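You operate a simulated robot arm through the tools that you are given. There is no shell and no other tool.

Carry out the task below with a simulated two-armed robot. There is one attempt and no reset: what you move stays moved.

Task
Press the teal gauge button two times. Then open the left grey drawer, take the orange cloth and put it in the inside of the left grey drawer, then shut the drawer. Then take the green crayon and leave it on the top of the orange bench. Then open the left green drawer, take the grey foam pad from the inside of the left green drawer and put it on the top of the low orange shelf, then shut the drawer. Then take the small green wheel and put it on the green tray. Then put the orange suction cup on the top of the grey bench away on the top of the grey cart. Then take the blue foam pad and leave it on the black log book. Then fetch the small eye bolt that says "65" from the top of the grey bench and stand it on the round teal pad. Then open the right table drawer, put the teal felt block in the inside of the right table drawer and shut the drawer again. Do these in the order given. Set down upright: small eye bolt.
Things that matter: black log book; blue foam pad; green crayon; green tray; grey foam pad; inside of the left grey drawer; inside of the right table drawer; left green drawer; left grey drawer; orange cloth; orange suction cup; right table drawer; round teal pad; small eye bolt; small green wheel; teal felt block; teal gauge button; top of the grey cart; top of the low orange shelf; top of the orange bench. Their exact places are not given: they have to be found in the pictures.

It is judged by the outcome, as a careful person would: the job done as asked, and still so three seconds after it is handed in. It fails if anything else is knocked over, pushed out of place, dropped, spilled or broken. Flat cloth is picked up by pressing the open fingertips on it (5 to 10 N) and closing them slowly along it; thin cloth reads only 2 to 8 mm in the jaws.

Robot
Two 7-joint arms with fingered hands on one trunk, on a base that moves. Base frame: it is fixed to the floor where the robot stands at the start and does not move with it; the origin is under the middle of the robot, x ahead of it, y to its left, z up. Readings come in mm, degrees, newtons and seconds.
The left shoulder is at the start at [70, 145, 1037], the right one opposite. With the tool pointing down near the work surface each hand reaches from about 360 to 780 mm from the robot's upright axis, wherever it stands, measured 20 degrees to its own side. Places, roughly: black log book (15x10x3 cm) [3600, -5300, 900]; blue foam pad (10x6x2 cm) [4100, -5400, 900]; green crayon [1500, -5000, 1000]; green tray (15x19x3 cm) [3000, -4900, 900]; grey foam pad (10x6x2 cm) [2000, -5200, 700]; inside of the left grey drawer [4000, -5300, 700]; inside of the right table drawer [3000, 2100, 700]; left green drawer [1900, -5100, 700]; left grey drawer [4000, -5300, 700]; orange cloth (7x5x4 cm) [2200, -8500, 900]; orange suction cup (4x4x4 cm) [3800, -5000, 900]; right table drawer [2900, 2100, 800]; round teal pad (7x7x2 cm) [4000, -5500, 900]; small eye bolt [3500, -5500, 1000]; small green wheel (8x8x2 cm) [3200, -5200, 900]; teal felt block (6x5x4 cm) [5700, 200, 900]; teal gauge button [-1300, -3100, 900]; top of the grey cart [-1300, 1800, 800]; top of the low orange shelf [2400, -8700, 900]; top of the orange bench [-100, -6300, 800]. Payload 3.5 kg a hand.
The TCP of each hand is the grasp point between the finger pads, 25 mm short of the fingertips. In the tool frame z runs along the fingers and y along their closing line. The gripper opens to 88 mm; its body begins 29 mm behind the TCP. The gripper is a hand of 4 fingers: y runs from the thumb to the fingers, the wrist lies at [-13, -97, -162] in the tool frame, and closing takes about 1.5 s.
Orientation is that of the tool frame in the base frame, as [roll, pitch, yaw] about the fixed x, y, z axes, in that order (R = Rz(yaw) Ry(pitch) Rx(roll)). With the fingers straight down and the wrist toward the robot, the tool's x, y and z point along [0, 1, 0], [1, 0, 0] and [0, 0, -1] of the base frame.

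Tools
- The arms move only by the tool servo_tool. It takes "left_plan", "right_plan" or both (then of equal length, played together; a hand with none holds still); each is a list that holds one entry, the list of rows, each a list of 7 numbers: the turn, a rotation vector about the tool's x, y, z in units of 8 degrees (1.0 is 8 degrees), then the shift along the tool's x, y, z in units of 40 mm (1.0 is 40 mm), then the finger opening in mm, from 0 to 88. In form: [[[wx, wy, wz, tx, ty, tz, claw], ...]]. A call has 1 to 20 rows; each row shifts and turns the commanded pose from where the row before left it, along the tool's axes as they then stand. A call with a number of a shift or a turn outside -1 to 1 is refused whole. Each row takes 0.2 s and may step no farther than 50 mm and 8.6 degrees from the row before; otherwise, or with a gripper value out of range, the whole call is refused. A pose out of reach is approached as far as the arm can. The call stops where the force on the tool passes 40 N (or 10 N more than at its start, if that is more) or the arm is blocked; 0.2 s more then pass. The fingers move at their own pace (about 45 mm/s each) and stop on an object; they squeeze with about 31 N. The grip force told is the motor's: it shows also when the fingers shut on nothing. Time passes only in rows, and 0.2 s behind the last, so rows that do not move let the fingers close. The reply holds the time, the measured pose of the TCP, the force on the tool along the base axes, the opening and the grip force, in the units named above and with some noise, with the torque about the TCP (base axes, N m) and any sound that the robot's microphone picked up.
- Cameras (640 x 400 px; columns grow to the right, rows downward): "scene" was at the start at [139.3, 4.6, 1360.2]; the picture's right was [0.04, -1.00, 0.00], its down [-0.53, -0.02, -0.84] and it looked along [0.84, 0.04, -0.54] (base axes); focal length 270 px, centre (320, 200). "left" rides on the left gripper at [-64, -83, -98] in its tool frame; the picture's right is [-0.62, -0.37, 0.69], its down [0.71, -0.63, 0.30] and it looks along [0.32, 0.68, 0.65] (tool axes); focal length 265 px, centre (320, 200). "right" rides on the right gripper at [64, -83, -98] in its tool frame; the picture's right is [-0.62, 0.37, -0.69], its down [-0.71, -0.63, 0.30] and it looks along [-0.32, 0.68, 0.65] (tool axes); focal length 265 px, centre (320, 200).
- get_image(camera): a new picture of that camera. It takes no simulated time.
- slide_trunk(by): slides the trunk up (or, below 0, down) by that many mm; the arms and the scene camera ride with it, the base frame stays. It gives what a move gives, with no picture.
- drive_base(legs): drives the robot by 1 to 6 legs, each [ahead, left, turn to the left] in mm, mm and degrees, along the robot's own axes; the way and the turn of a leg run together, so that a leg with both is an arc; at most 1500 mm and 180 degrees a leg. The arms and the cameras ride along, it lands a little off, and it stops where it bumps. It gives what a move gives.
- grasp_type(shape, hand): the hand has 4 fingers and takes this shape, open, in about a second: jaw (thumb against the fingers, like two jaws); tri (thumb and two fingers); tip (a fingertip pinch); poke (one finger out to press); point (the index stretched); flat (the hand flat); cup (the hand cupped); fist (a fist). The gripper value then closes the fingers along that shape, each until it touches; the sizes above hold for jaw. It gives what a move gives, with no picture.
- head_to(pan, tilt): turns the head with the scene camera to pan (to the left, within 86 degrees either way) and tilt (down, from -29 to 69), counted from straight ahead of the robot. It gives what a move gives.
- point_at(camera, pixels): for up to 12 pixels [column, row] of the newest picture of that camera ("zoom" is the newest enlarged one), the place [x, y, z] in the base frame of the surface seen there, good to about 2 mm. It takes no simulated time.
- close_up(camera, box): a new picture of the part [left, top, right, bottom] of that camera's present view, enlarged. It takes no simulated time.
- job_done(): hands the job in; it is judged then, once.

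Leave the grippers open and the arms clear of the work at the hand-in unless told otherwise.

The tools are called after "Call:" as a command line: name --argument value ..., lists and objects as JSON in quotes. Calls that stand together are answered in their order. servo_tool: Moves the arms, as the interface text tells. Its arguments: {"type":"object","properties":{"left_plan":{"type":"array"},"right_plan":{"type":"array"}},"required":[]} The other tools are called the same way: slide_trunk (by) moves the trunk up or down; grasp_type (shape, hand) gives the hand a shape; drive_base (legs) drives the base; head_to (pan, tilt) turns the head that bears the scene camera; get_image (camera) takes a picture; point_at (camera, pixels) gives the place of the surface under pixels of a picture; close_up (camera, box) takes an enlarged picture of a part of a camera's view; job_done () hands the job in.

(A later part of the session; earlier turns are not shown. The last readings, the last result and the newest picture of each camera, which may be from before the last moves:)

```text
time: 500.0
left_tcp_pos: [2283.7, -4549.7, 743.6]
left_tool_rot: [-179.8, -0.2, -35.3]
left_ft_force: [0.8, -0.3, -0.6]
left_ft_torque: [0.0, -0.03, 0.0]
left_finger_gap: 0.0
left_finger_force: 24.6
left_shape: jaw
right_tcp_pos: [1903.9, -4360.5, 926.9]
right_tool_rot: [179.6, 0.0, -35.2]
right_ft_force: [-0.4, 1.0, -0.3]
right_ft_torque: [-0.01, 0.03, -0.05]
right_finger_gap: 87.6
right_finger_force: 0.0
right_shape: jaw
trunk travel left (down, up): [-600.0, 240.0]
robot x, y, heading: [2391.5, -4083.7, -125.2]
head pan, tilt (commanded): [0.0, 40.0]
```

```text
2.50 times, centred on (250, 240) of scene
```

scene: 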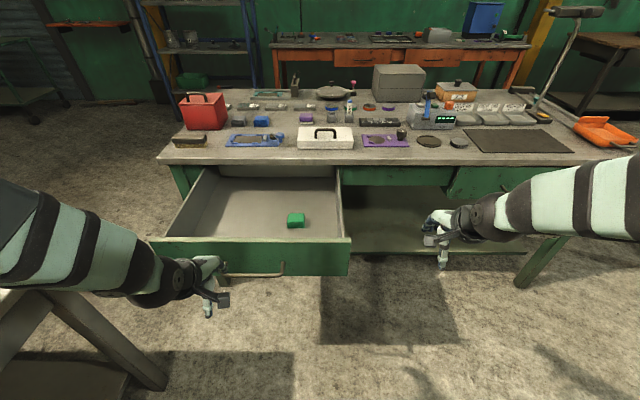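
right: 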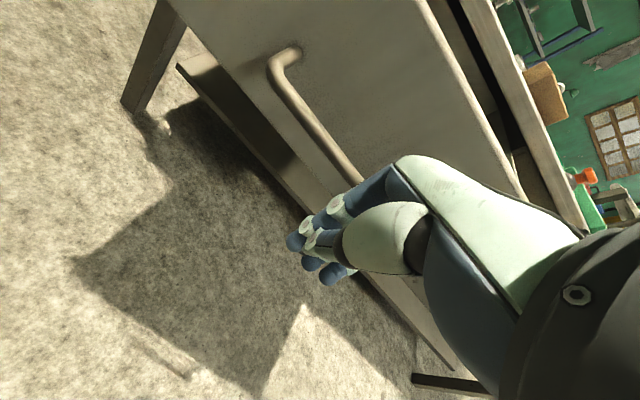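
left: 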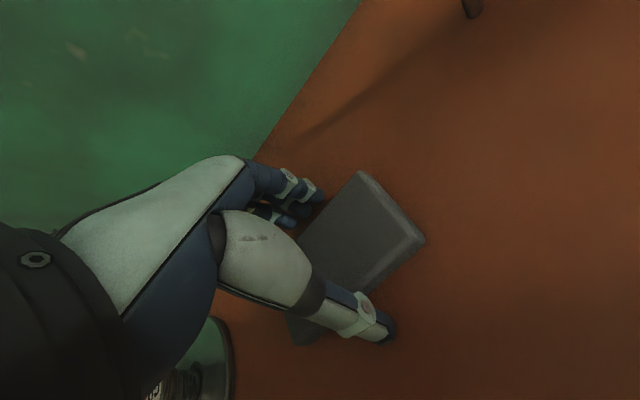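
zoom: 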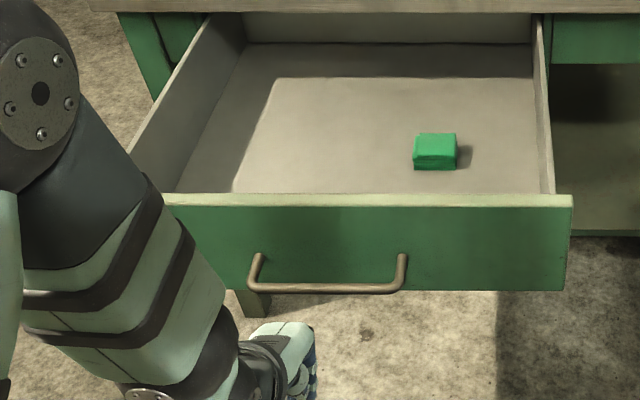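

I push forward 200 mm with the arm.

Call:
servo_tool --left_plan '[[[0, 0, 0, 0, 0.6, 0, 0], [0, 0, 0, 0, 0.6, 0, 0], [0, 0, 0, 0, 0.6, 0, 0], [0, 0, 0, 0, 0.6, 0, 0], [0, 0, 0, 0, 0.6, 0, 0], [0, 0, 0, 0, 0.6, 0, 0], [0, 0, 0, 0, 0.6, 0, 0], [0, 0, 0, 0, 0.6, 0, 0], [0, 0, 0, 0, 0, 0, 0]]]'

Call:
get_image --camera "scene"

```text
time: 502.0
left_tcp_pos: [2172.8, -4704.1, 745.5]
left_tool_rot: [-179.8, 0.0, -35.3]
left_ft_force: [0.1, 1.0, -0.7]
left_ft_torque: [-0.03, 0.01, 0.0]
left_finger_gap: 0.0
left_finger_force: 31.3
left_shape: jaw
right_tcp_pos: [1905.4, -4360.6, 926.6]
right_tool_rot: [179.5, 0.0, -35.2]
right_ft_force: [0.5, -0.2, 0.2]
right_ft_torque: [0.07, 0.02, 0.04]
right_finger_gap: 87.7
right_finger_force: 0.0
right_shape: jaw
trunk travel left (down, up): [-600.0, 240.0]
robot x, y, heading: [2390.4, -4080.3, -125.2]
head pan, tilt (commanded): [0.0, 40.0]
```

```text
taken
```

scene: 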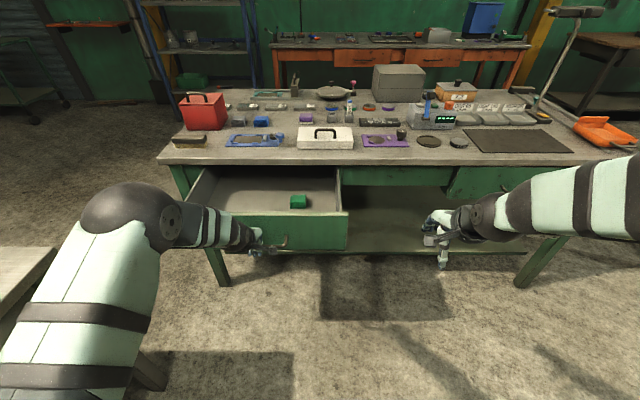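

Drive the base forward 200 mm to keep pushing.

Call:
drive_base --legs '[[200, 0, 0]]'

Call:
get_image --camera "scene"

```text
time: 503.6
left_tcp_pos: [2061.6, -4867.9, 745.4]
left_tool_rot: [-179.6, -0.2, -35.2]
left_ft_force: [-0.4, -0.2, -0.4]
left_ft_torque: [0.0, -0.01, 0.01]
left_finger_gap: 0.1
left_finger_force: 30.8
left_shape: jaw
right_tcp_pos: [1791.7, -4524.9, 926.0]
right_tool_rot: [179.5, -0.1, -35.1]
right_ft_force: [-0.8, -0.2, 0.0]
right_ft_torque: [0.0, -0.04, 0.01]
right_finger_gap: 87.6
right_finger_force: 0.0
right_shape: jaw
trunk travel left (down, up): [-600.0, 240.0]
robot x, y, heading: [2277.2, -4244.6, -124.7]
head pan, tilt (commanded): [0.0, 40.0]
```

```text
taken
```

scene: 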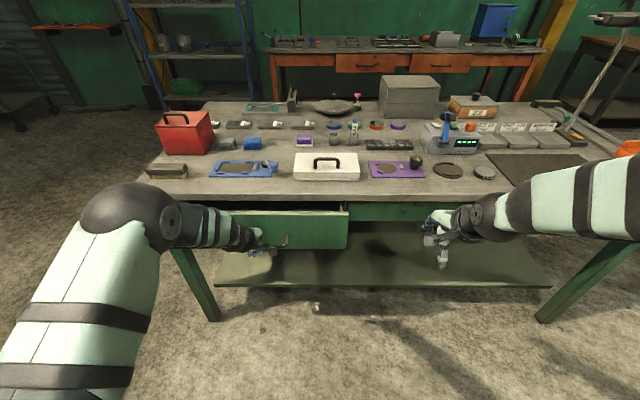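

About 65 mm left. I push with the arm in small steps.

Call:
servo_tool --left_plan '[[[0, 0, 0, 0, 0.4, 0, 0], [0, 0, 0, 0, 0.4, 0, 0], [0, 0, 0, 0, 0.3, 0, 0], [0, 0, 0, 0, 0.2, 0, 0], [0, 0, 0, 0, 0.1, 0, 0], [0, 0, 0, 0, 0, 0, 0]]]'

Call:
close_up --camera "scene" --box '[150, 160, 390, 300]'

```text
time: 505.0
left_tcp_pos: [2025.6, -4913.8, 743.7]
left_tool_rot: [-179.6, -0.1, -35.2]
left_ft_force: [0.1, -0.5, -0.2]
left_ft_torque: [-0.04, 0.01, 0.01]
left_finger_gap: 0.0
left_finger_force: 31.1
left_shape: jaw
right_tcp_pos: [1790.3, -4524.0, 927.1]
right_tool_rot: [179.6, 0.0, -35.1]
right_ft_force: [0.3, -0.4, 0.2]
right_ft_torque: [-0.04, 0.03, -0.03]
right_finger_gap: 87.6
right_finger_force: 0.1
right_shape: jaw
trunk travel left (down, up): [-600.0, 240.0]
robot x, y, heading: [2280.3, -4246.6, -125.2]
head pan, tilt (commanded): [0.0, 40.0]
```

```text
2.67 times, centred on (270, 230) of scene
```

zoom: 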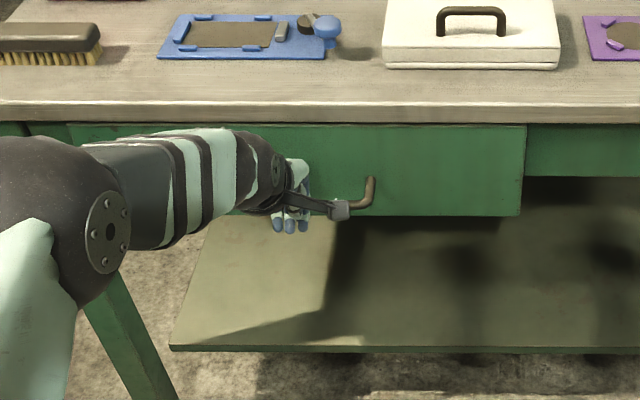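

Call:
servo_tool --left_plan '[[[0, 0, 0, 0, 0.1, 0, 0], [0, 0, 0, 0, 0.1, 0, 0], [0, 0, 0, 0, 0.1, 0, 0], [0, 0, 0, 0, 0.1, 0, 0], [0, 0, 0, 0, 0, 0, 0]]]'

Call:
close_up --camera "scene" --box '[150, 160, 390, 300]'

Call:
point_at --camera "zoom" --pixels '[[440, 170], [480, 190], [400, 150], [560, 150]]'

```text
time: 506.2
left_tcp_pos: [2020.0, -4921.8, 745.4]
left_tool_rot: [-179.6, -0.2, -35.3]
left_ft_force: [10.3, 20.1, 3.4]
left_ft_torque: [0.29, -0.14, 0.03]
left_finger_gap: 0.0
left_finger_force: 30.9
left_shape: jaw
right_tcp_pos: [1792.1, -4521.3, 929.5]
right_tool_rot: [179.3, -0.1, -35.0]
right_ft_force: [-0.3, 0.1, 0.1]
right_ft_torque: [-0.04, -0.01, 0.0]
right_finger_gap: 87.8
right_finger_force: 0.1
right_shape: jaw
trunk travel left (down, up): [-600.0, 240.0]
robot x, y, heading: [2280.2, -4246.4, -125.2]
head pan, tilt (commanded): [0.0, 40.0]
```

```text
2.67 times, centred on (270, 230) of scene
```

zoom: 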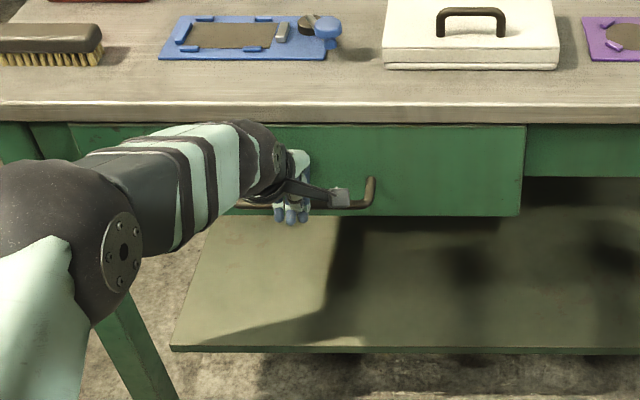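

```text
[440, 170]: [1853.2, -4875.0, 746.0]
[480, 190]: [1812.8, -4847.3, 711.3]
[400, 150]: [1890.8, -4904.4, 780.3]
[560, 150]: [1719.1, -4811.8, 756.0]
```

The drawer is at its stop (22 N) and its face is back in plane: shut. I back the hand off, raise it and open it, then raise the trunk.

Call:
servo_tool --left_plan '[[[0, 0, 0, 0, -0.6, 0, 0], [0, 0, 0, 0, -0.8, 0, 0], [0, 0, 0, 0, -0.8, 0, 0], [0, 0, 0, 0, -0.8, 0, 20], [0, 0, 0, 0, -0.8, 0, 88], [0, 0, 0, 0, -0.8, -0.5, 88], [0, 0, 0, 0, -0.5, -0.8, 88], [0, 0, 0, 0, 0, -0.8, 88]]]'

Call:
slide_trunk --by 240

Call:
get_image --camera "scene"

```text
time: 508.0
left_tcp_pos: [2139.6, -4758.8, 829.5]
left_tool_rot: [-179.7, -0.2, -35.3]
left_ft_force: [1.1, 0.5, 0.2]
left_ft_torque: [-0.01, 0.01, -0.04]
left_finger_gap: 81.4
left_finger_force: 0.1
left_shape: jaw
right_tcp_pos: [1791.3, -4524.3, 926.6]
right_tool_rot: [179.5, -0.1, -35.0]
right_ft_force: [0.1, -0.7, 0.3]
right_ft_torque: [-0.01, -0.01, 0.01]
right_finger_gap: 87.9
right_finger_force: 0.0
right_shape: jaw
trunk travel left (down, up): [-600.0, 240.0]
robot x, y, heading: [2276.4, -4248.4, -125.1]
head pan, tilt (commanded): [0.0, 40.0]
```

```text
time: 510.5
left_tcp_pos: [2140.2, -4760.2, 1067.8]
left_tool_rot: [-179.6, -0.1, -35.3]
left_ft_force: [1.2, -0.4, -1.2]
left_ft_torque: [-0.02, -0.02, -0.01]
left_finger_gap: 87.5
left_finger_force: 0.1
left_shape: jaw
right_tcp_pos: [1792.1, -4524.3, 1166.3]
right_tool_rot: [179.5, 0.0, -35.1]
right_ft_force: [0.1, -0.1, -0.1]
right_ft_torque: [0.04, 0.0, 0.0]
right_finger_gap: 87.9
right_finger_force: 0.0
right_shape: jaw
trunk travel left (down, up): [-840.0, 0.0]
robot x, y, heading: [2281.3, -4247.6, -124.9]
head pan, tilt (commanded): [0.0, 40.0]
```

```text
taken
```

scene: 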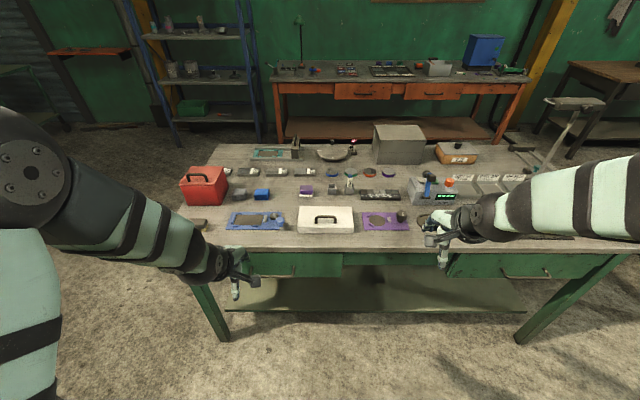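

The green drawer is shut. Next is the green wheel, near the other long side of the grey bench; I drive around again through the corridor and the far end.

Call:
drive_base --legs '[[-648, 59, 0], [0, 0, 94], [250, 45, 0], [1100, 0, 0], [640, 300, 0]]'

```text
time: 528.2
left_tcp_pos: [5107.3, -4508.0, 1069.4]
left_tool_rot: [-179.7, -0.2, 60.5]
left_ft_force: [0.2, 0.6, 0.3]
left_ft_torque: [-0.02, 0.0, 0.0]
left_finger_gap: 87.5
left_finger_force: 0.0
left_shape: jaw
right_tcp_pos: [4909.7, -4879.1, 1167.0]
right_tool_rot: [179.5, -0.1, 60.6]
right_ft_force: [0.0, -0.6, 0.3]
right_ft_torque: [0.0, -0.01, -0.01]
right_finger_gap: 87.6
right_finger_force: 0.0
right_shape: jaw
trunk travel left (down, up): [-840.0, 0.0]
robot x, y, heading: [4585.0, -4424.3, -29.3]
head pan, tilt (commanded): [0.0, 40.0]
```

Call:
drive_base --legs '[[0, 0, -45.8], [1424, 0, 0], [0, 0, -61.1], [1040, 0, 0], [0, 0, -79.2], [1350, 0, 0]]'

Call:
head_to --pan -70 --tilt 40

Call:
get_image --camera "scene"

```text
time: 554.7
left_tcp_pos: [2583.6, -5552.3, 1068.4]
left_tool_rot: [-179.8, -0.1, -125.9]
left_ft_force: [0.0, -0.1, -0.2]
left_ft_torque: [0.0, 0.01, -0.02]
left_finger_gap: 87.9
left_finger_force: 0.1
left_shape: jaw
right_tcp_pos: [2821.8, -5206.6, 1167.1]
right_tool_rot: [179.5, -0.1, -125.8]
right_ft_force: [-0.2, 0.6, -0.3]
right_ft_torque: [0.01, -0.03, -0.02]
right_finger_gap: 87.4
right_finger_force: 0.1
right_shape: jaw
trunk travel left (down, up): [-840.0, 0.0]
robot x, y, heading: [3094.3, -5695.2, 144.1]
head pan, tilt (commanded): [0.0, 40.0]
```

```text
time: 556.1
left_tcp_pos: [2582.1, -5551.4, 1068.4]
left_tool_rot: [-179.6, -0.1, -125.9]
left_ft_force: [1.1, -0.5, 0.4]
left_ft_torque: [0.02, -0.01, 0.01]
left_finger_gap: 87.7
left_finger_force: 0.0
left_shape: jaw
right_tcp_pos: [2822.2, -5204.7, 1166.2]
right_tool_rot: [179.6, 0.1, -125.8]
right_ft_force: [-0.7, -0.6, -0.2]
right_ft_torque: [0.01, -0.02, 0.0]
right_finger_gap: 87.9
right_finger_force: 0.0
right_shape: jaw
trunk travel left (down, up): [-840.0, 0.0]
robot x, y, heading: [3095.6, -5692.7, 144.6]
head pan, tilt (commanded): [-70.0, 40.0]
```

```text
taken
```

scene: 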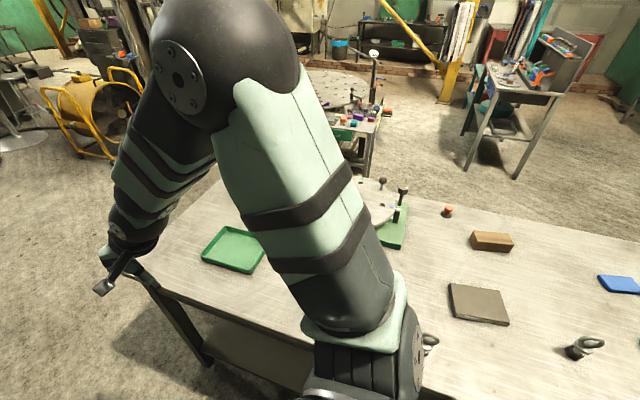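

I'm beside the bench on its other side at (3096,-5693). I turn right 90° to face it.

Call:
drive_base --legs '[[0, 0, -90]]'

Call:
head_to --pan 15 --tilt 48

Call:
get_image --camera "scene"

```text
time: 560.4
left_tcp_pos: [3249.4, -5187.5, 1067.5]
left_tool_rot: [-179.5, -0.1, 142.5]
left_ft_force: [-0.4, 0.1, 0.1]
left_ft_torque: [-0.02, -0.02, -0.01]
left_finger_gap: 87.5
left_finger_force: 0.1
left_shape: jaw
right_tcp_pos: [3589.1, -5434.5, 1166.9]
right_tool_rot: [179.5, -0.1, 142.8]
right_ft_force: [0.1, 0.0, 0.0]
right_ft_torque: [0.0, 0.0, 0.03]
right_finger_gap: 87.7
right_finger_force: 0.1
right_shape: jaw
trunk travel left (down, up): [-840.0, 0.0]
robot x, y, heading: [3096.3, -5695.2, 52.7]
head pan, tilt (commanded): [-70.0, 40.0]
```

```text
time: 562.0
left_tcp_pos: [3251.0, -5188.0, 1068.3]
left_tool_rot: [-179.6, -0.1, 142.6]
left_ft_force: [-0.5, -0.5, 0.1]
left_ft_torque: [0.0, 0.0, 0.05]
left_finger_gap: 87.6
left_finger_force: 0.0
left_shape: jaw
right_tcp_pos: [3590.1, -5434.8, 1167.2]
right_tool_rot: [179.4, 0.0, 142.7]
right_ft_force: [0.1, -1.0, 0.0]
right_ft_torque: [0.01, 0.01, 0.01]
right_finger_gap: 87.6
right_finger_force: 0.1
right_shape: jaw
trunk travel left (down, up): [-840.0, 0.0]
robot x, y, heading: [3092.5, -5692.7, 53.0]
head pan, tilt (commanded): [15.0, 48.0]
```

```text
taken
```

scene: 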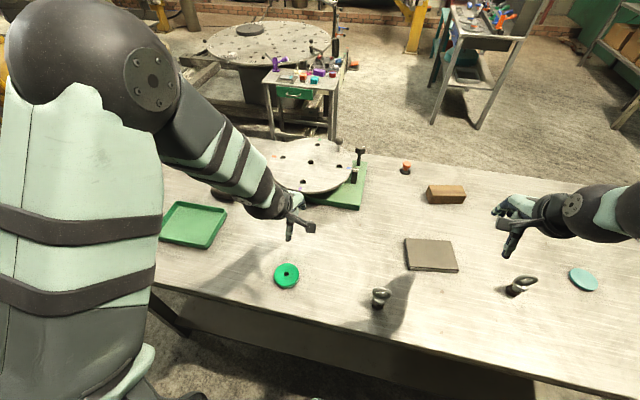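

I see the green wheel (287,275), the tray (195,225), both eye bolts (380,297) and (520,285), the log book and the teal pad. I zoom on the wheel and tray.

Call:
close_up --camera "scene" --box '[150, 190, 330, 310]'

Call:
point_at --camera "zoom" --pixels '[[485, 300], [450, 300], [530, 300], [485, 265], [490, 340], [487, 295], [160, 130], [60, 180], [200, 210], [130, 60], [275, 80], [485, 355]]'

```text
3.33 times, centred on (240, 250) of scene
```

zoom: 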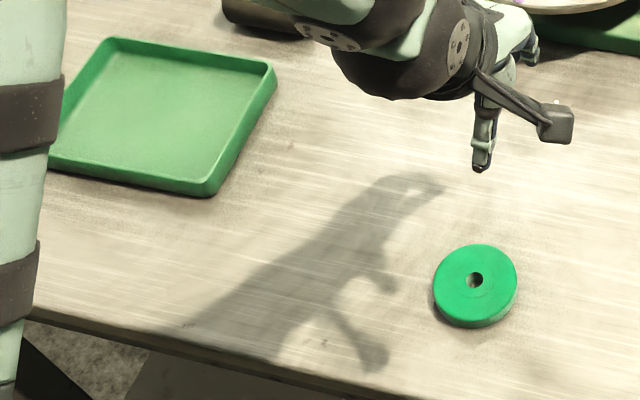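

```text
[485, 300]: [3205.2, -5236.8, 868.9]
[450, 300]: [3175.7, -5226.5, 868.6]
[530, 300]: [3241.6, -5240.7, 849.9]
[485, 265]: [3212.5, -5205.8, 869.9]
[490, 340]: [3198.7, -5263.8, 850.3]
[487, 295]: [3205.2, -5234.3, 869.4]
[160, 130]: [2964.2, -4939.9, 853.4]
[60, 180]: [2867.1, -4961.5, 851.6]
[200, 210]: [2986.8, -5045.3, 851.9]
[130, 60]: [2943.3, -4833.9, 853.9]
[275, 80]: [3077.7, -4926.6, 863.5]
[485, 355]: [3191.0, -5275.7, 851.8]
```

Call:
point_at --camera "zoom" --pixels '[[438, 283], [512, 283], [475, 250], [475, 316], [460, 283], [492, 280], [475, 265], [475, 295], [100, 165], [210, 180], [260, 75], [115, 50]]'

```text
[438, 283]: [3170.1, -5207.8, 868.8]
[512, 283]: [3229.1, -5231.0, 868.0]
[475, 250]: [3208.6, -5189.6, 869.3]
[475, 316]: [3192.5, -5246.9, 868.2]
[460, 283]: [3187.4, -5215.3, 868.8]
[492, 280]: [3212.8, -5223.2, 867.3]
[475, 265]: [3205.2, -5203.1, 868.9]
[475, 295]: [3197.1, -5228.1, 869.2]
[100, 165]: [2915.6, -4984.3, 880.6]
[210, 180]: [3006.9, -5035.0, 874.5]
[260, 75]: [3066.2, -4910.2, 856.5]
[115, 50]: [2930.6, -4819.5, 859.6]
```

Wheel: centre ≈ (3200,-5219), top 869, diameter ≈ 72 mm. Tray floor z≈853, centre ≈ (2965,-4930). I place the left hand above the wheel and go down 120 mm first.

Call:
servo_tool --left_plan '[[[0, 0, 0, 0.27, -0.695, 0, 88], [0, 0, 0, 0.27, -0.695, 0, 88], [0, 0, 0, 0, 0, 0.8, 88], [0, 0, 0, 0, 0, 0.8, 88], [0, 0, 0, 0, 0, 0.8, 88], [0, 0, 0, 0, 0, 0.6, 88], [0, 0, 0, 0, 0, 0, 88]]]'

Call:
get_image --camera "left"

Call:
close_up --camera "scene" --box '[210, 200, 390, 320]'

```text
time: 563.6
left_tcp_pos: [3199.9, -5219.2, 948.1]
left_tool_rot: [-179.7, -0.1, 142.6]
left_ft_force: [0.3, -0.1, 0.3]
left_ft_torque: [0.01, 0.0, -0.02]
left_finger_gap: 87.7
left_finger_force: 0.1
left_shape: jaw
right_tcp_pos: [3589.7, -5436.4, 1166.4]
right_tool_rot: [179.5, 0.1, 142.8]
right_ft_force: [0.8, 0.6, -0.2]
right_ft_torque: [0.04, 0.0, -0.01]
right_finger_gap: 87.6
right_finger_force: 0.1
right_shape: jaw
trunk travel left (down, up): [-840.0, 0.0]
robot x, y, heading: [3092.1, -5696.4, 52.7]
head pan, tilt (commanded): [15.0, 48.0]
```

```text
taken
```

left: 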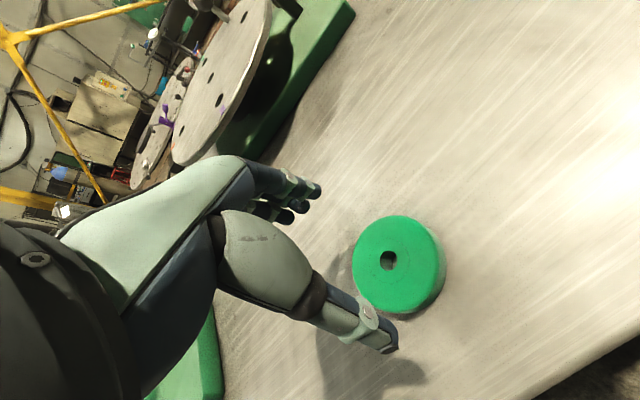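

```text
3.33 times, centred on (300, 260) of scene
```

zoom: 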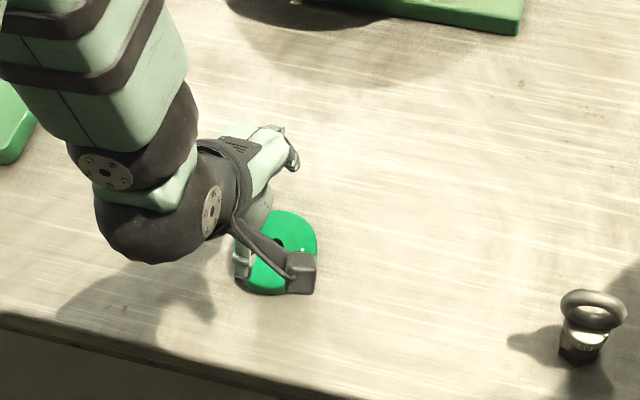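

Centred (hole at (388,260), computed (391,264)). I lower 69 mm and close.

Call:
servo_tool --left_plan '[[[0, 0, 0, 0, 0, 0.7, 88], [0, 0, 0, 0, 0, 0.6, 88], [0, 0, 0, 0, 0, 0.42, 88], [0, 0, 0, 0, 0, 0, 88], [0, 0, 0, 0, 0, 0, 75], [0, 0, 0, 0, 0, 0, 65], [0, 0, 0, 0, 0, 0, 55], [0, 0, 0, 0, 0, 0, 45], [0, 0, 0, 0, 0, 0, 40], [0, 0, 0, 0, 0, 0, 40]]]'

Call:
get_image --camera "left"

```text
time: 565.8
left_tcp_pos: [3200.8, -5219.1, 881.1]
left_tool_rot: [-179.6, -0.2, 142.6]
left_ft_force: [-0.3, 0.2, -1.1]
left_ft_torque: [0.01, -0.03, 0.0]
left_finger_gap: 66.9
left_finger_force: 31.3
left_shape: jaw
right_tcp_pos: [3590.1, -5435.5, 1165.8]
right_tool_rot: [179.6, 0.0, 142.9]
right_ft_force: [0.9, -0.2, 0.2]
right_ft_torque: [-0.03, 0.0, 0.01]
right_finger_gap: 87.7
right_finger_force: 0.0
right_shape: jaw
trunk travel left (down, up): [-840.0, 0.0]
robot x, y, heading: [3096.7, -5697.8, 52.7]
head pan, tilt (commanded): [15.0, 48.0]
```

```text
taken
```

left: 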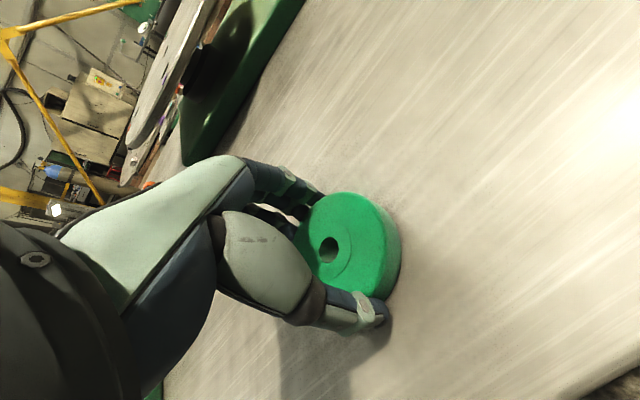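

Gripped (66.9 mm, 31 N). I lift 130 mm, then shift the base 360 mm to the left toward the tray.

Call:
servo_tool --left_plan '[[[0, 0, 0, 0, 0, -0.3, 40], [0, 0, 0, 0, 0, -0.6, 40], [0, 0, 0, 0, 0, -0.8, 40], [0, 0, 0, 0, 0, -0.8, 40], [0, 0, 0, 0, 0, -0.75, 40], [0, 0, 0, 0, 0, 0, 40]]]'

Call:
drive_base --legs '[[0, 360, 1.9]]'

Call:
head_to --pan 15 --tilt 48

Call:
get_image --camera "scene"

```text
time: 567.2
left_tcp_pos: [3199.9, -5220.4, 1009.8]
left_tool_rot: [-179.6, -0.1, 142.5]
left_ft_force: [0.2, -0.2, 0.1]
left_ft_torque: [0.03, 0.0, 0.02]
left_finger_gap: 66.8
left_finger_force: 31.1
left_shape: jaw
right_tcp_pos: [3590.3, -5434.6, 1165.3]
right_tool_rot: [179.5, -0.1, 142.7]
right_ft_force: [-0.3, 0.6, 0.0]
right_ft_torque: [-0.02, -0.01, 0.0]
right_finger_gap: 87.9
right_finger_force: 0.0
right_shape: jaw
trunk travel left (down, up): [-840.0, 0.0]
robot x, y, heading: [3092.9, -5697.2, 52.7]
head pan, tilt (commanded): [15.0, 48.0]
```

```text
time: 569.5
left_tcp_pos: [2887.0, -5004.0, 1009.5]
left_tool_rot: [-179.7, -0.2, 145.1]
left_ft_force: [-0.1, 0.1, -0.2]
left_ft_torque: [0.0, -0.03, 0.04]
left_finger_gap: 66.8
left_finger_force: 31.1
left_shape: jaw
right_tcp_pos: [3285.5, -5203.3, 1166.9]
right_tool_rot: [179.6, -0.1, 145.1]
right_ft_force: [-0.8, 0.0, -0.1]
right_ft_torque: [-0.01, 0.01, 0.01]
right_finger_gap: 87.7
right_finger_force: 0.0
right_shape: jaw
trunk travel left (down, up): [-840.0, 0.0]
robot x, y, heading: [2798.6, -5481.6, 55.2]
head pan, tilt (commanded): [15.0, 48.0]
```

```text
time: 570.1
left_tcp_pos: [2885.7, -5003.1, 1009.5]
left_tool_rot: [-179.6, -0.2, 144.9]
left_ft_force: [-1.3, 0.1, -0.7]
left_ft_torque: [0.02, 0.0, 0.01]
left_finger_gap: 66.9
left_finger_force: 30.9
left_shape: jaw
right_tcp_pos: [3284.4, -5201.5, 1166.0]
right_tool_rot: [179.5, -0.1, 145.2]
right_ft_force: [0.5, 0.4, -0.4]
right_ft_torque: [-0.01, 0.0, 0.02]
right_finger_gap: 87.8
right_finger_force: 0.0
right_shape: jaw
trunk travel left (down, up): [-840.0, 0.0]
robot x, y, heading: [2798.2, -5484.3, 55.1]
head pan, tilt (commanded): [15.0, 48.0]
```

```text
taken
```

scene: 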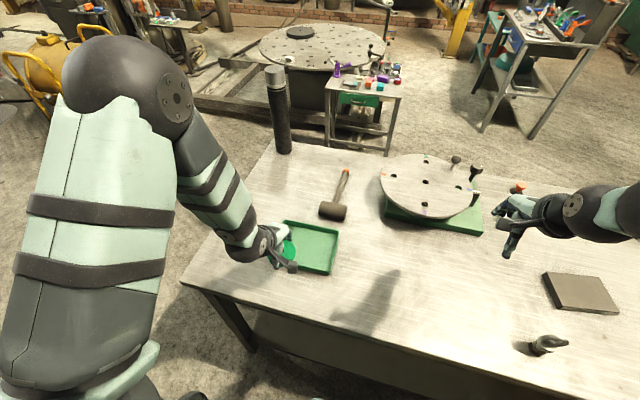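

I measure the tray's corners from this view.

Call:
close_up --camera "scene" --box '[250, 205, 370, 285]'

Call:
point_at --camera "scene" --pixels '[[286, 223], [338, 231], [332, 272], [315, 245], [325, 255], [305, 235], [345, 212], [295, 262]]'

```text
5.00 times, centred on (310, 245) of scene
```

zoom: 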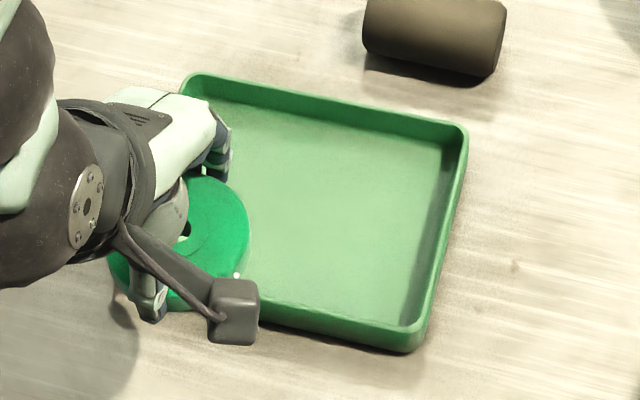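

```text
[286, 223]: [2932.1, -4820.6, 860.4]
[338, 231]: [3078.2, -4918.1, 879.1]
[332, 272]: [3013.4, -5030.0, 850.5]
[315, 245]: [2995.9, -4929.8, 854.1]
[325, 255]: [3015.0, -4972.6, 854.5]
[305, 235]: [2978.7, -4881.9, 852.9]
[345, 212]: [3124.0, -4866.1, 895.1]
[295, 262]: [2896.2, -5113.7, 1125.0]
```

Tray centre ≈ (2972,-4926), floor 854. I move over it (x −29, y +109) and lower 110 mm.

Call:
servo_tool --left_plan '[[[0, 0, 0, -0.24, 0.91, 0, 40], [0, 0, 0, -0.24, 0.91, 0, 40], [0, 0, 0, -0.24, 0.91, 0, 40], [0, 0, 0, 0, 0, 0.7, 40], [0, 0, 0, 0, 0, 0.8, 40], [0, 0, 0, 0, 0, 0.8, 40], [0, 0, 0, 0, 0, 0.45, 40], [0, 0, 0, 0, 0, 0, 40]]]'

Call:
close_up --camera "scene" --box '[250, 190, 390, 290]'

Call:
get_image --camera "left"

```text
time: 571.9
left_tcp_pos: [2967.8, -4931.2, 900.7]
left_tool_rot: [-179.7, -0.1, 145.0]
left_ft_force: [-0.7, 0.0, -0.7]
left_ft_torque: [0.03, 0.01, -0.02]
left_finger_gap: 66.8
left_finger_force: 31.4
left_shape: jaw
right_tcp_pos: [3283.1, -5201.1, 1167.1]
right_tool_rot: [179.4, 0.0, 145.1]
right_ft_force: [0.1, -0.9, 0.0]
right_ft_torque: [0.01, -0.02, 0.0]
right_finger_gap: 87.5
right_finger_force: 0.1
right_shape: jaw
trunk travel left (down, up): [-840.0, 0.0]
robot x, y, heading: [2802.5, -5481.8, 54.9]
head pan, tilt (commanded): [15.0, 48.0]
```

```text
4.00 times, centred on (320, 240) of scene
```

zoom: 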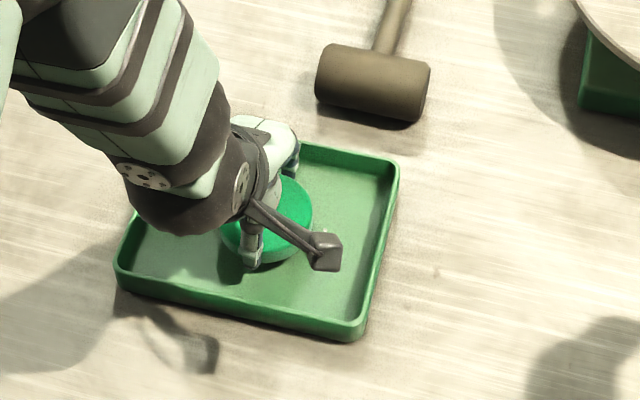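

```text
taken
```

left: 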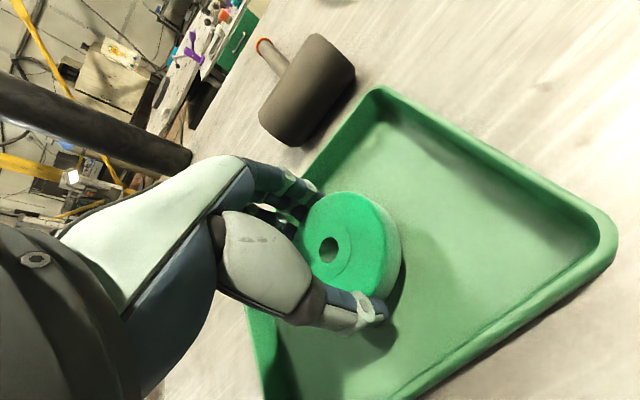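

The wheel is well inside the tray's outline. I lower 14 mm and release.

Call:
servo_tool --left_plan '[[[0, 0, 0, 0, 0, 0.2, 40], [0, 0, 0, 0, 0, 0.12, 40], [0, 0, 0, 0, 0, 0.03, 40], [0, 0, 0, 0, 0, 0, 40]]]'

Call:
servo_tool --left_plan '[[[0, 0, 0, 0, 0, 0, 55], [0, 0, 0, 0, 0, 0, 70], [0, 0, 0, 0, 0, 0, 82], [0, 0, 0, 0, 0, 0, 82], [0, 0, 0, 0, 0, 0, 82], [0, 0, 0, 0, 0, -0.4, 82], [0, 0, 0, 0, 0, -0.8, 82], [0, 0, 0, 0, 0, -1, 82], [0, 0, 0, 0, 0, -1, 82], [0, 0, 0, 0, 0, -1, 88]]]'

Call:
close_up --camera "scene" --box '[250, 190, 390, 290]'

Call:
get_image --camera "left"

```text
time: 572.9
left_tcp_pos: [2970.4, -4930.0, 885.7]
left_tool_rot: [-179.6, -0.1, 145.0]
left_ft_force: [0.4, -0.7, -1.7]
left_ft_torque: [0.01, 0.0, 0.01]
left_finger_gap: 66.7
left_finger_force: 30.7
left_shape: jaw
right_tcp_pos: [3283.7, -5200.7, 1166.7]
right_tool_rot: [179.7, 0.0, 145.1]
right_ft_force: [-1.0, -0.3, -0.9]
right_ft_torque: [-0.01, 0.0, 0.01]
right_finger_gap: 87.9
right_finger_force: 0.0
right_shape: jaw
trunk travel left (down, up): [-840.0, 0.0]
robot x, y, heading: [2799.2, -5481.3, 55.2]
head pan, tilt (commanded): [15.0, 48.0]
```

```text
time: 575.1
left_tcp_pos: [2971.6, -4934.0, 1056.1]
left_tool_rot: [-179.8, 0.0, 145.0]
left_ft_force: [-0.1, -0.1, -0.4]
left_ft_torque: [0.01, -0.01, 0.01]
left_finger_gap: 87.2
left_finger_force: 0.0
left_shape: jaw
right_tcp_pos: [3282.5, -5200.8, 1167.3]
right_tool_rot: [179.5, 0.0, 145.1]
right_ft_force: [0.5, -0.2, 0.2]
right_ft_torque: [0.01, -0.03, -0.02]
right_finger_gap: 87.6
right_finger_force: 0.0
right_shape: jaw
trunk travel left (down, up): [-840.0, 0.0]
robot x, y, heading: [2797.2, -5482.8, 55.3]
head pan, tilt (commanded): [15.0, 48.0]
```

```text
4.00 times, centred on (320, 240) of scene
```

zoom: 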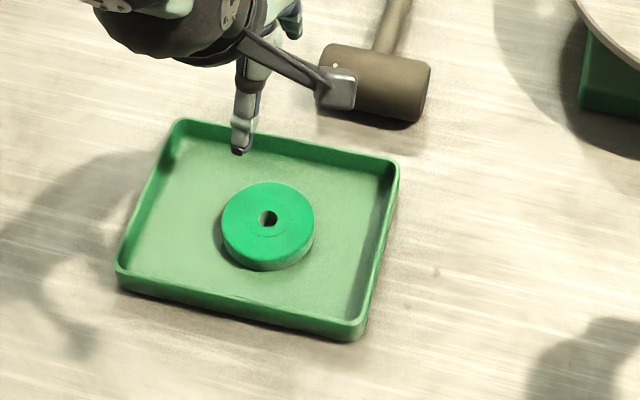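

```text
taken
```

left: 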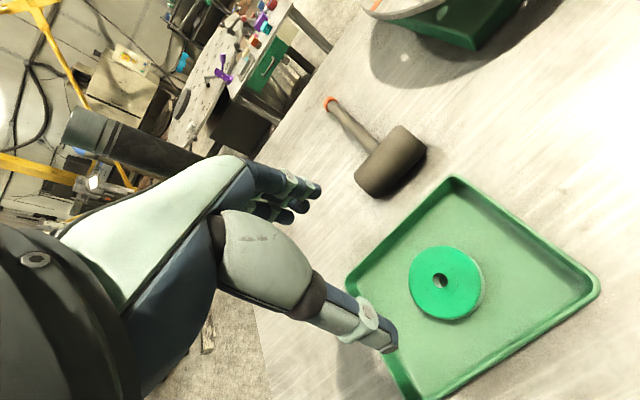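

The wheel lies in the tray. Next the orange suction cup, near the bench's other long side. I pull the left hand back and drive around the far end to that side.

Call:
servo_tool --left_plan '[[[0, 0, 0, 0.24, -0.91, 0, 88], [0, 0, 0, 0.24, -0.91, 0, 88], [0, 0, 0, 0.24, -0.91, 0, 88]]]'

Call:
drive_base --legs '[[-40, 0, 0], [0, 0, -90.5], [900, -20, 0], [870, 0, 0], [0, 0, 80], [1040, 0, 0]]'

```text
time: 575.9
left_tcp_pos: [2884.2, -5006.3, 1053.4]
left_tool_rot: [-179.6, 0.0, 144.9]
left_ft_force: [0.3, 0.0, -0.1]
left_ft_torque: [-0.01, -0.01, 0.01]
left_finger_gap: 87.8
left_finger_force: 0.0
left_shape: jaw
right_tcp_pos: [3283.2, -5200.6, 1167.2]
right_tool_rot: [179.6, 0.0, 145.1]
right_ft_force: [0.0, -0.3, 0.7]
right_ft_torque: [-0.01, -0.02, 0.04]
right_finger_gap: 87.5
right_finger_force: 0.0
right_shape: jaw
trunk travel left (down, up): [-840.0, 0.0]
robot x, y, heading: [2798.4, -5480.6, 55.3]
head pan, tilt (commanded): [15.0, 48.0]
```

```text
time: 597.5
left_tcp_pos: [5101.2, -5343.3, 1052.3]
left_tool_rot: [-179.7, -0.1, 136.3]
left_ft_force: [0.5, -0.1, -0.5]
left_ft_torque: [-0.01, 0.02, 0.0]
left_finger_gap: 87.6
left_finger_force: 0.0
left_shape: jaw
right_tcp_pos: [5467.0, -5596.9, 1167.3]
right_tool_rot: [179.4, 0.0, 136.3]
right_ft_force: [-0.6, 1.3, -1.2]
right_ft_torque: [0.03, -0.01, 0.03]
right_finger_gap: 87.6
right_finger_force: 0.0
right_shape: jaw
trunk travel left (down, up): [-840.0, 0.0]
robot x, y, heading: [4944.2, -5798.9, 46.6]
head pan, tilt (commanded): [15.0, 48.0]
```

Call:
drive_base --legs '[[0, 0, 43.4], [900, 0, 0], [0, 0, 54.6], [673, 0, 0], [0, 0, 90], [150, 0, 0]]'

Call:
head_to --pan -10 --tilt 48

Call:
get_image --camera "scene"

```text
time: 614.8
left_tcp_pos: [4170.0, -5110.4, 1054.9]
left_tool_rot: [-179.9, -0.2, -37.6]
left_ft_force: [0.2, -0.2, 0.4]
left_ft_torque: [0.01, -0.03, -0.04]
left_finger_gap: 87.8
left_finger_force: 0.1
left_shape: jaw
right_tcp_pos: [3779.3, -4896.8, 1168.1]
right_tool_rot: [179.3, 0.0, -37.3]
right_ft_force: [0.3, 1.1, -0.8]
right_ft_torque: [0.0, 0.05, -0.02]
right_finger_gap: 87.6
right_finger_force: 0.0
right_shape: jaw
trunk travel left (down, up): [-840.0, 0.0]
robot x, y, heading: [4274.6, -4642.7, -127.0]
head pan, tilt (commanded): [15.0, 48.0]
```

```text
time: 615.6
left_tcp_pos: [4166.6, -5114.7, 1053.1]
left_tool_rot: [-179.6, -0.1, -37.5]
left_ft_force: [-0.6, 0.7, 0.0]
left_ft_torque: [0.02, 0.0, -0.01]
left_finger_gap: 87.8
left_finger_force: 0.2
left_shape: jaw
right_tcp_pos: [3777.7, -4901.3, 1166.3]
right_tool_rot: [179.6, 0.0, -37.4]
right_ft_force: [-0.9, -0.3, 1.1]
right_ft_torque: [-0.03, 0.02, 0.0]
right_finger_gap: 87.6
right_finger_force: 0.0
right_shape: jaw
trunk travel left (down, up): [-840.0, 0.0]
robot x, y, heading: [4271.6, -4640.6, -127.0]
head pan, tilt (commanded): [-10.0, 48.0]
```

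```text
taken
```

scene: 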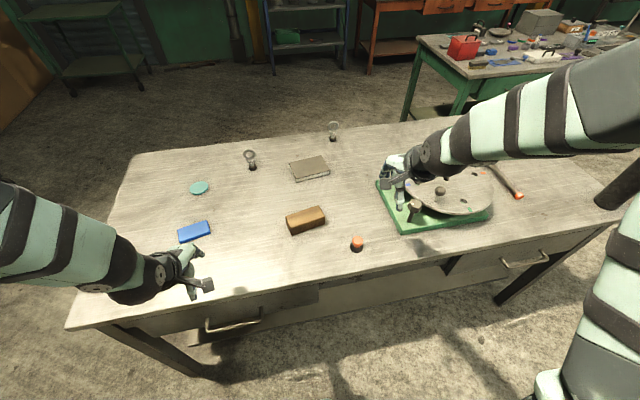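

The orange suction cup is at (357,243). I zoom and measure.

Call:
close_up --camera "scene" --box '[310, 205, 410, 270]'

Call:
point_at --camera "zoom" --pixels '[[297, 230], [297, 250], [275, 235], [325, 235], [300, 275], [300, 290], [330, 265], [262, 260], [100, 130], [400, 150], [560, 180]]'

```text
6.15 times, centred on (360, 238) of scene
```

zoom: 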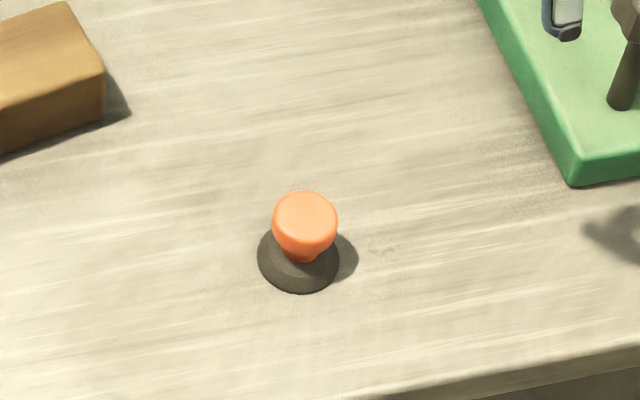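

```text
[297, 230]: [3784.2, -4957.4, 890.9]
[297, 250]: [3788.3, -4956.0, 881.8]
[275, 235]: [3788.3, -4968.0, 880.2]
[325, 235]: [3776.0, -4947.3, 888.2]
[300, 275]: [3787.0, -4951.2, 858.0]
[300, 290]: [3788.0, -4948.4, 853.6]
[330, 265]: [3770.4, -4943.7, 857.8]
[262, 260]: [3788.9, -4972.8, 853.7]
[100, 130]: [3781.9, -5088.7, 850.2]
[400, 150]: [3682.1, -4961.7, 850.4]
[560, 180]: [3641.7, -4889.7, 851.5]
```

Call:
point_at --camera "zoom" --pixels '[[305, 212], [282, 215], [328, 213], [305, 198], [305, 232]]'

```text
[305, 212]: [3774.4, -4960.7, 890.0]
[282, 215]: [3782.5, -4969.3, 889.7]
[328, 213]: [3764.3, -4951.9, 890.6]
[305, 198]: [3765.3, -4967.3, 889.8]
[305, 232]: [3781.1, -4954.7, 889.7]
```

Its orange head: centre (3773,-4961), top 890, about 30 mm wide. I move the right hand above (x +32, y +50) and go down 240 mm.

Call:
servo_tool --right_plan '[[[0, 0, 0, 0.4, 0.63, 0, 88], [0, 0, 0, 0.41, 0.63, 0, 70], [0, 0, 0, 0, 0, 1, 70], [0, 0, 0, 0, 0, 1, 70], [0, 0, 0, 0, 0, 1, 70], [0, 0, 0, 0, 0, 1, 70], [0, 0, 0, 0, 0, 1, 70], [0, 0, 0, 0, 0, 0.8, 70], [0, 0, 0, 0, 0, 0, 70]]]'

Call:
get_image --camera "right"

Call:
close_up --camera "scene" --box '[290, 170, 450, 280]'

```text
time: 617.6
left_tcp_pos: [4168.3, -5113.9, 1053.5]
left_tool_rot: [-179.6, -0.2, -37.5]
left_ft_force: [0.4, -0.9, -0.8]
left_ft_torque: [0.03, 0.0, 0.03]
left_finger_gap: 88.1
left_finger_force: 0.1
left_shape: jaw
right_tcp_pos: [3773.7, -4960.0, 934.2]
right_tool_rot: [179.4, 0.1, -37.5]
right_ft_force: [0.4, 0.8, -0.4]
right_ft_torque: [0.0, 0.04, 0.02]
right_finger_gap: 70.2
right_finger_force: 0.1
right_shape: jaw
trunk travel left (down, up): [-840.0, 0.0]
robot x, y, heading: [4274.5, -4642.0, -127.4]
head pan, tilt (commanded): [-10.0, 48.0]
```

```text
taken
```

right: 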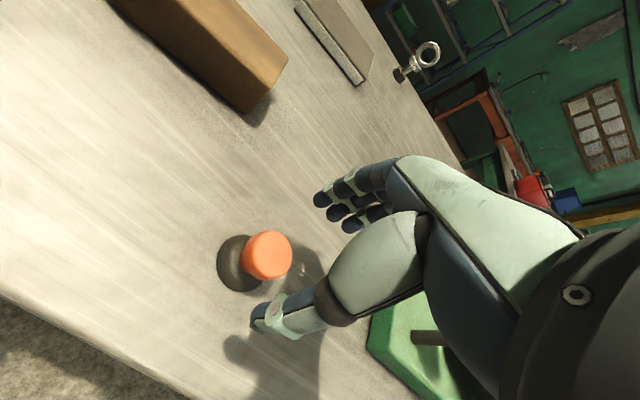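

```text
3.64 times, centred on (370, 225) of scene
```

zoom: 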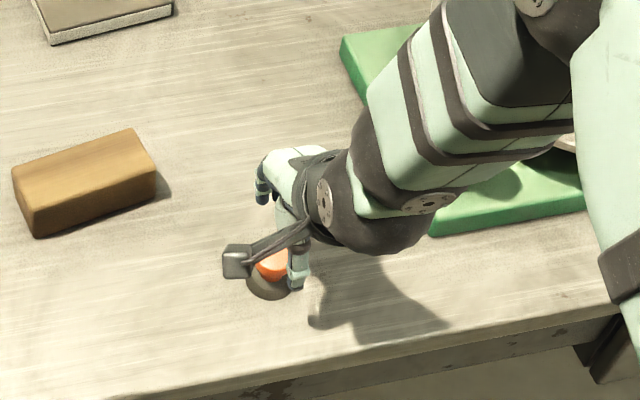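

Centred. Before the last 49 mm I check that the forearm stays clear of the disc and its levers.

Call:
point_at --camera "zoom" --pixels '[[440, 205], [500, 130], [560, 60], [350, 230], [560, 140], [580, 180], [470, 200]]'

Call:
head_to --pan -30 --tilt 45

Call:
get_image --camera "scene"

```text
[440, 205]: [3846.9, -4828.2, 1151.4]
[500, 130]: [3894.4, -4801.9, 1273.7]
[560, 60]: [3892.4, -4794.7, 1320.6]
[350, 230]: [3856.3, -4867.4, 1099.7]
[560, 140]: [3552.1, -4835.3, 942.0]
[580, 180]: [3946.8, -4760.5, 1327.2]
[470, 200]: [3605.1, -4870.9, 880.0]
```

```text
time: 618.5
left_tcp_pos: [4167.9, -5113.2, 1052.9]
left_tool_rot: [-179.5, -0.1, -37.5]
left_ft_force: [-1.2, 0.2, -0.2]
left_ft_torque: [-0.03, -0.01, -0.01]
left_finger_gap: 87.5
left_finger_force: 0.1
left_shape: jaw
right_tcp_pos: [3772.8, -4959.1, 933.2]
right_tool_rot: [179.6, -0.1, -37.4]
right_ft_force: [-0.3, 0.2, 0.2]
right_ft_torque: [0.01, 0.02, 0.0]
right_finger_gap: 70.3
right_finger_force: 0.1
right_shape: jaw
trunk travel left (down, up): [-840.0, 0.0]
robot x, y, heading: [4276.9, -4641.2, -127.3]
head pan, tilt (commanded): [-30.0, 45.0]
```

```text
taken
```

scene: 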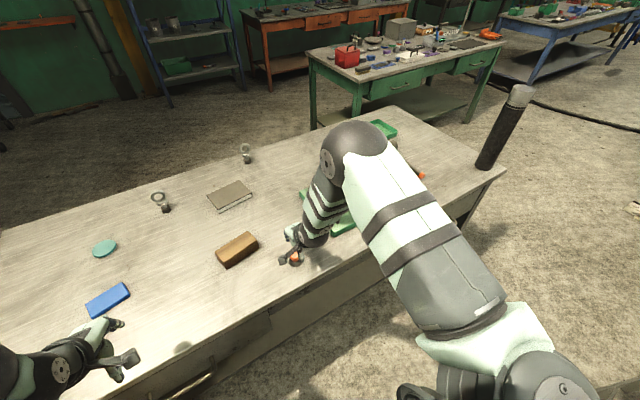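

The forearm comes from my side, away from the disc. I lower 48 mm and close on the orange head.

Call:
servo_tool --right_plan '[[[0, 0, 0, 0, 0, 0.6, 70], [0, 0, 0, 0, 0, 0.4, 70], [0, 0, 0, 0, 0, 0.2, 70], [0, 0, 0, 0, 0, 0, 60], [0, 0, 0, 0, 0, 0, 45], [0, 0, 0, 0, 0, 0, 30], [0, 0, 0, 0, 0, 0, 20], [0, 0, 0, 0, 0, 0, 15], [0, 0, 0, 0, 0, 0, 15]]]'

Call:
get_image --camera "right"

```text
time: 620.5
left_tcp_pos: [4167.2, -5113.1, 1052.6]
left_tool_rot: [-179.5, -0.1, -37.5]
left_ft_force: [-0.3, -0.5, -1.3]
left_ft_torque: [-0.01, -0.02, -0.05]
left_finger_gap: 87.8
left_finger_force: 0.1
left_shape: jaw
right_tcp_pos: [3771.3, -4961.3, 887.9]
right_tool_rot: [179.5, 0.0, -37.4]
right_ft_force: [-0.1, -0.3, 0.0]
right_ft_torque: [0.05, 0.04, 0.0]
right_finger_gap: 18.1
right_finger_force: 31.4
right_shape: jaw
trunk travel left (down, up): [-840.0, 0.0]
robot x, y, heading: [4270.6, -4642.7, -127.2]
head pan, tilt (commanded): [-30.0, 45.0]
```

```text
taken
```

right: 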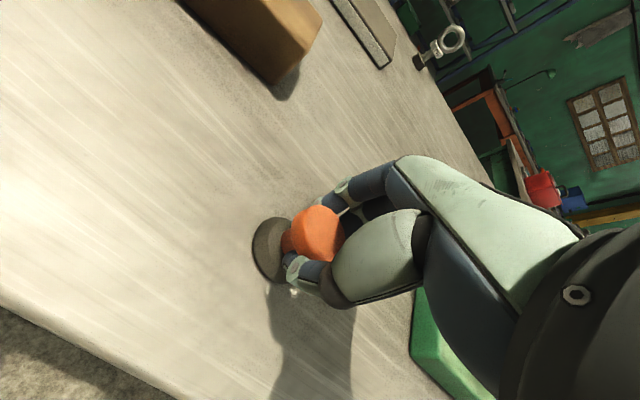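

Gripped under the head (18 mm, 31 N). I lift slowly.

Call:
servo_tool --right_plan '[[[0, 0, 0, 0, 0, -0.15, 10], [0, 0, 0, 0, 0, -0.25, 10], [0, 0, 0, 0, 0, -0.5, 10], [0, 0, 0, 0, 0, -0.8, 10], [0, 0, 0, 0, 0, -1, 10], [0, 0, 0, 0, 0, -1, 10], [0, 0, 0, 0, 0, -1, 10], [0, 0, 0, 0, 0, -0.5, 10]]]'

Call:
get_image --camera "right"

```text
time: 622.3
left_tcp_pos: [4168.0, -5113.3, 1052.7]
left_tool_rot: [-179.7, -0.1, -37.6]
left_ft_force: [0.7, 0.5, -0.3]
left_ft_torque: [0.05, 0.0, 0.03]
left_finger_gap: 87.6
left_finger_force: 0.0
left_shape: jaw
right_tcp_pos: [3773.2, -4963.3, 1095.4]
right_tool_rot: [179.7, 0.0, -37.4]
right_ft_force: [0.2, -0.8, -0.8]
right_ft_torque: [-0.02, 0.0, -0.03]
right_finger_gap: 18.4
right_finger_force: 31.0
right_shape: jaw
trunk travel left (down, up): [-840.0, 0.0]
robot x, y, heading: [4277.9, -4642.8, -127.3]
head pan, tilt (commanded): [-30.0, 45.0]
```

```text
taken
```

right: 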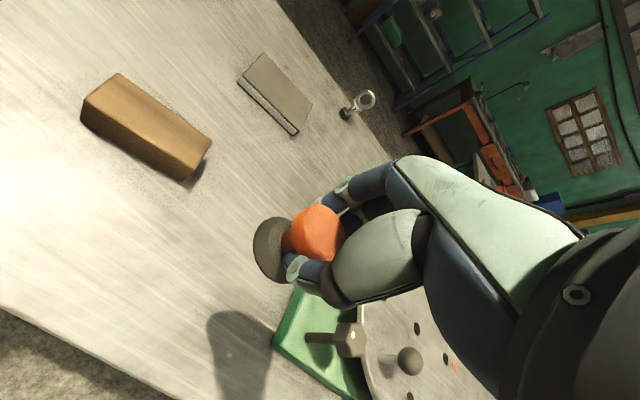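

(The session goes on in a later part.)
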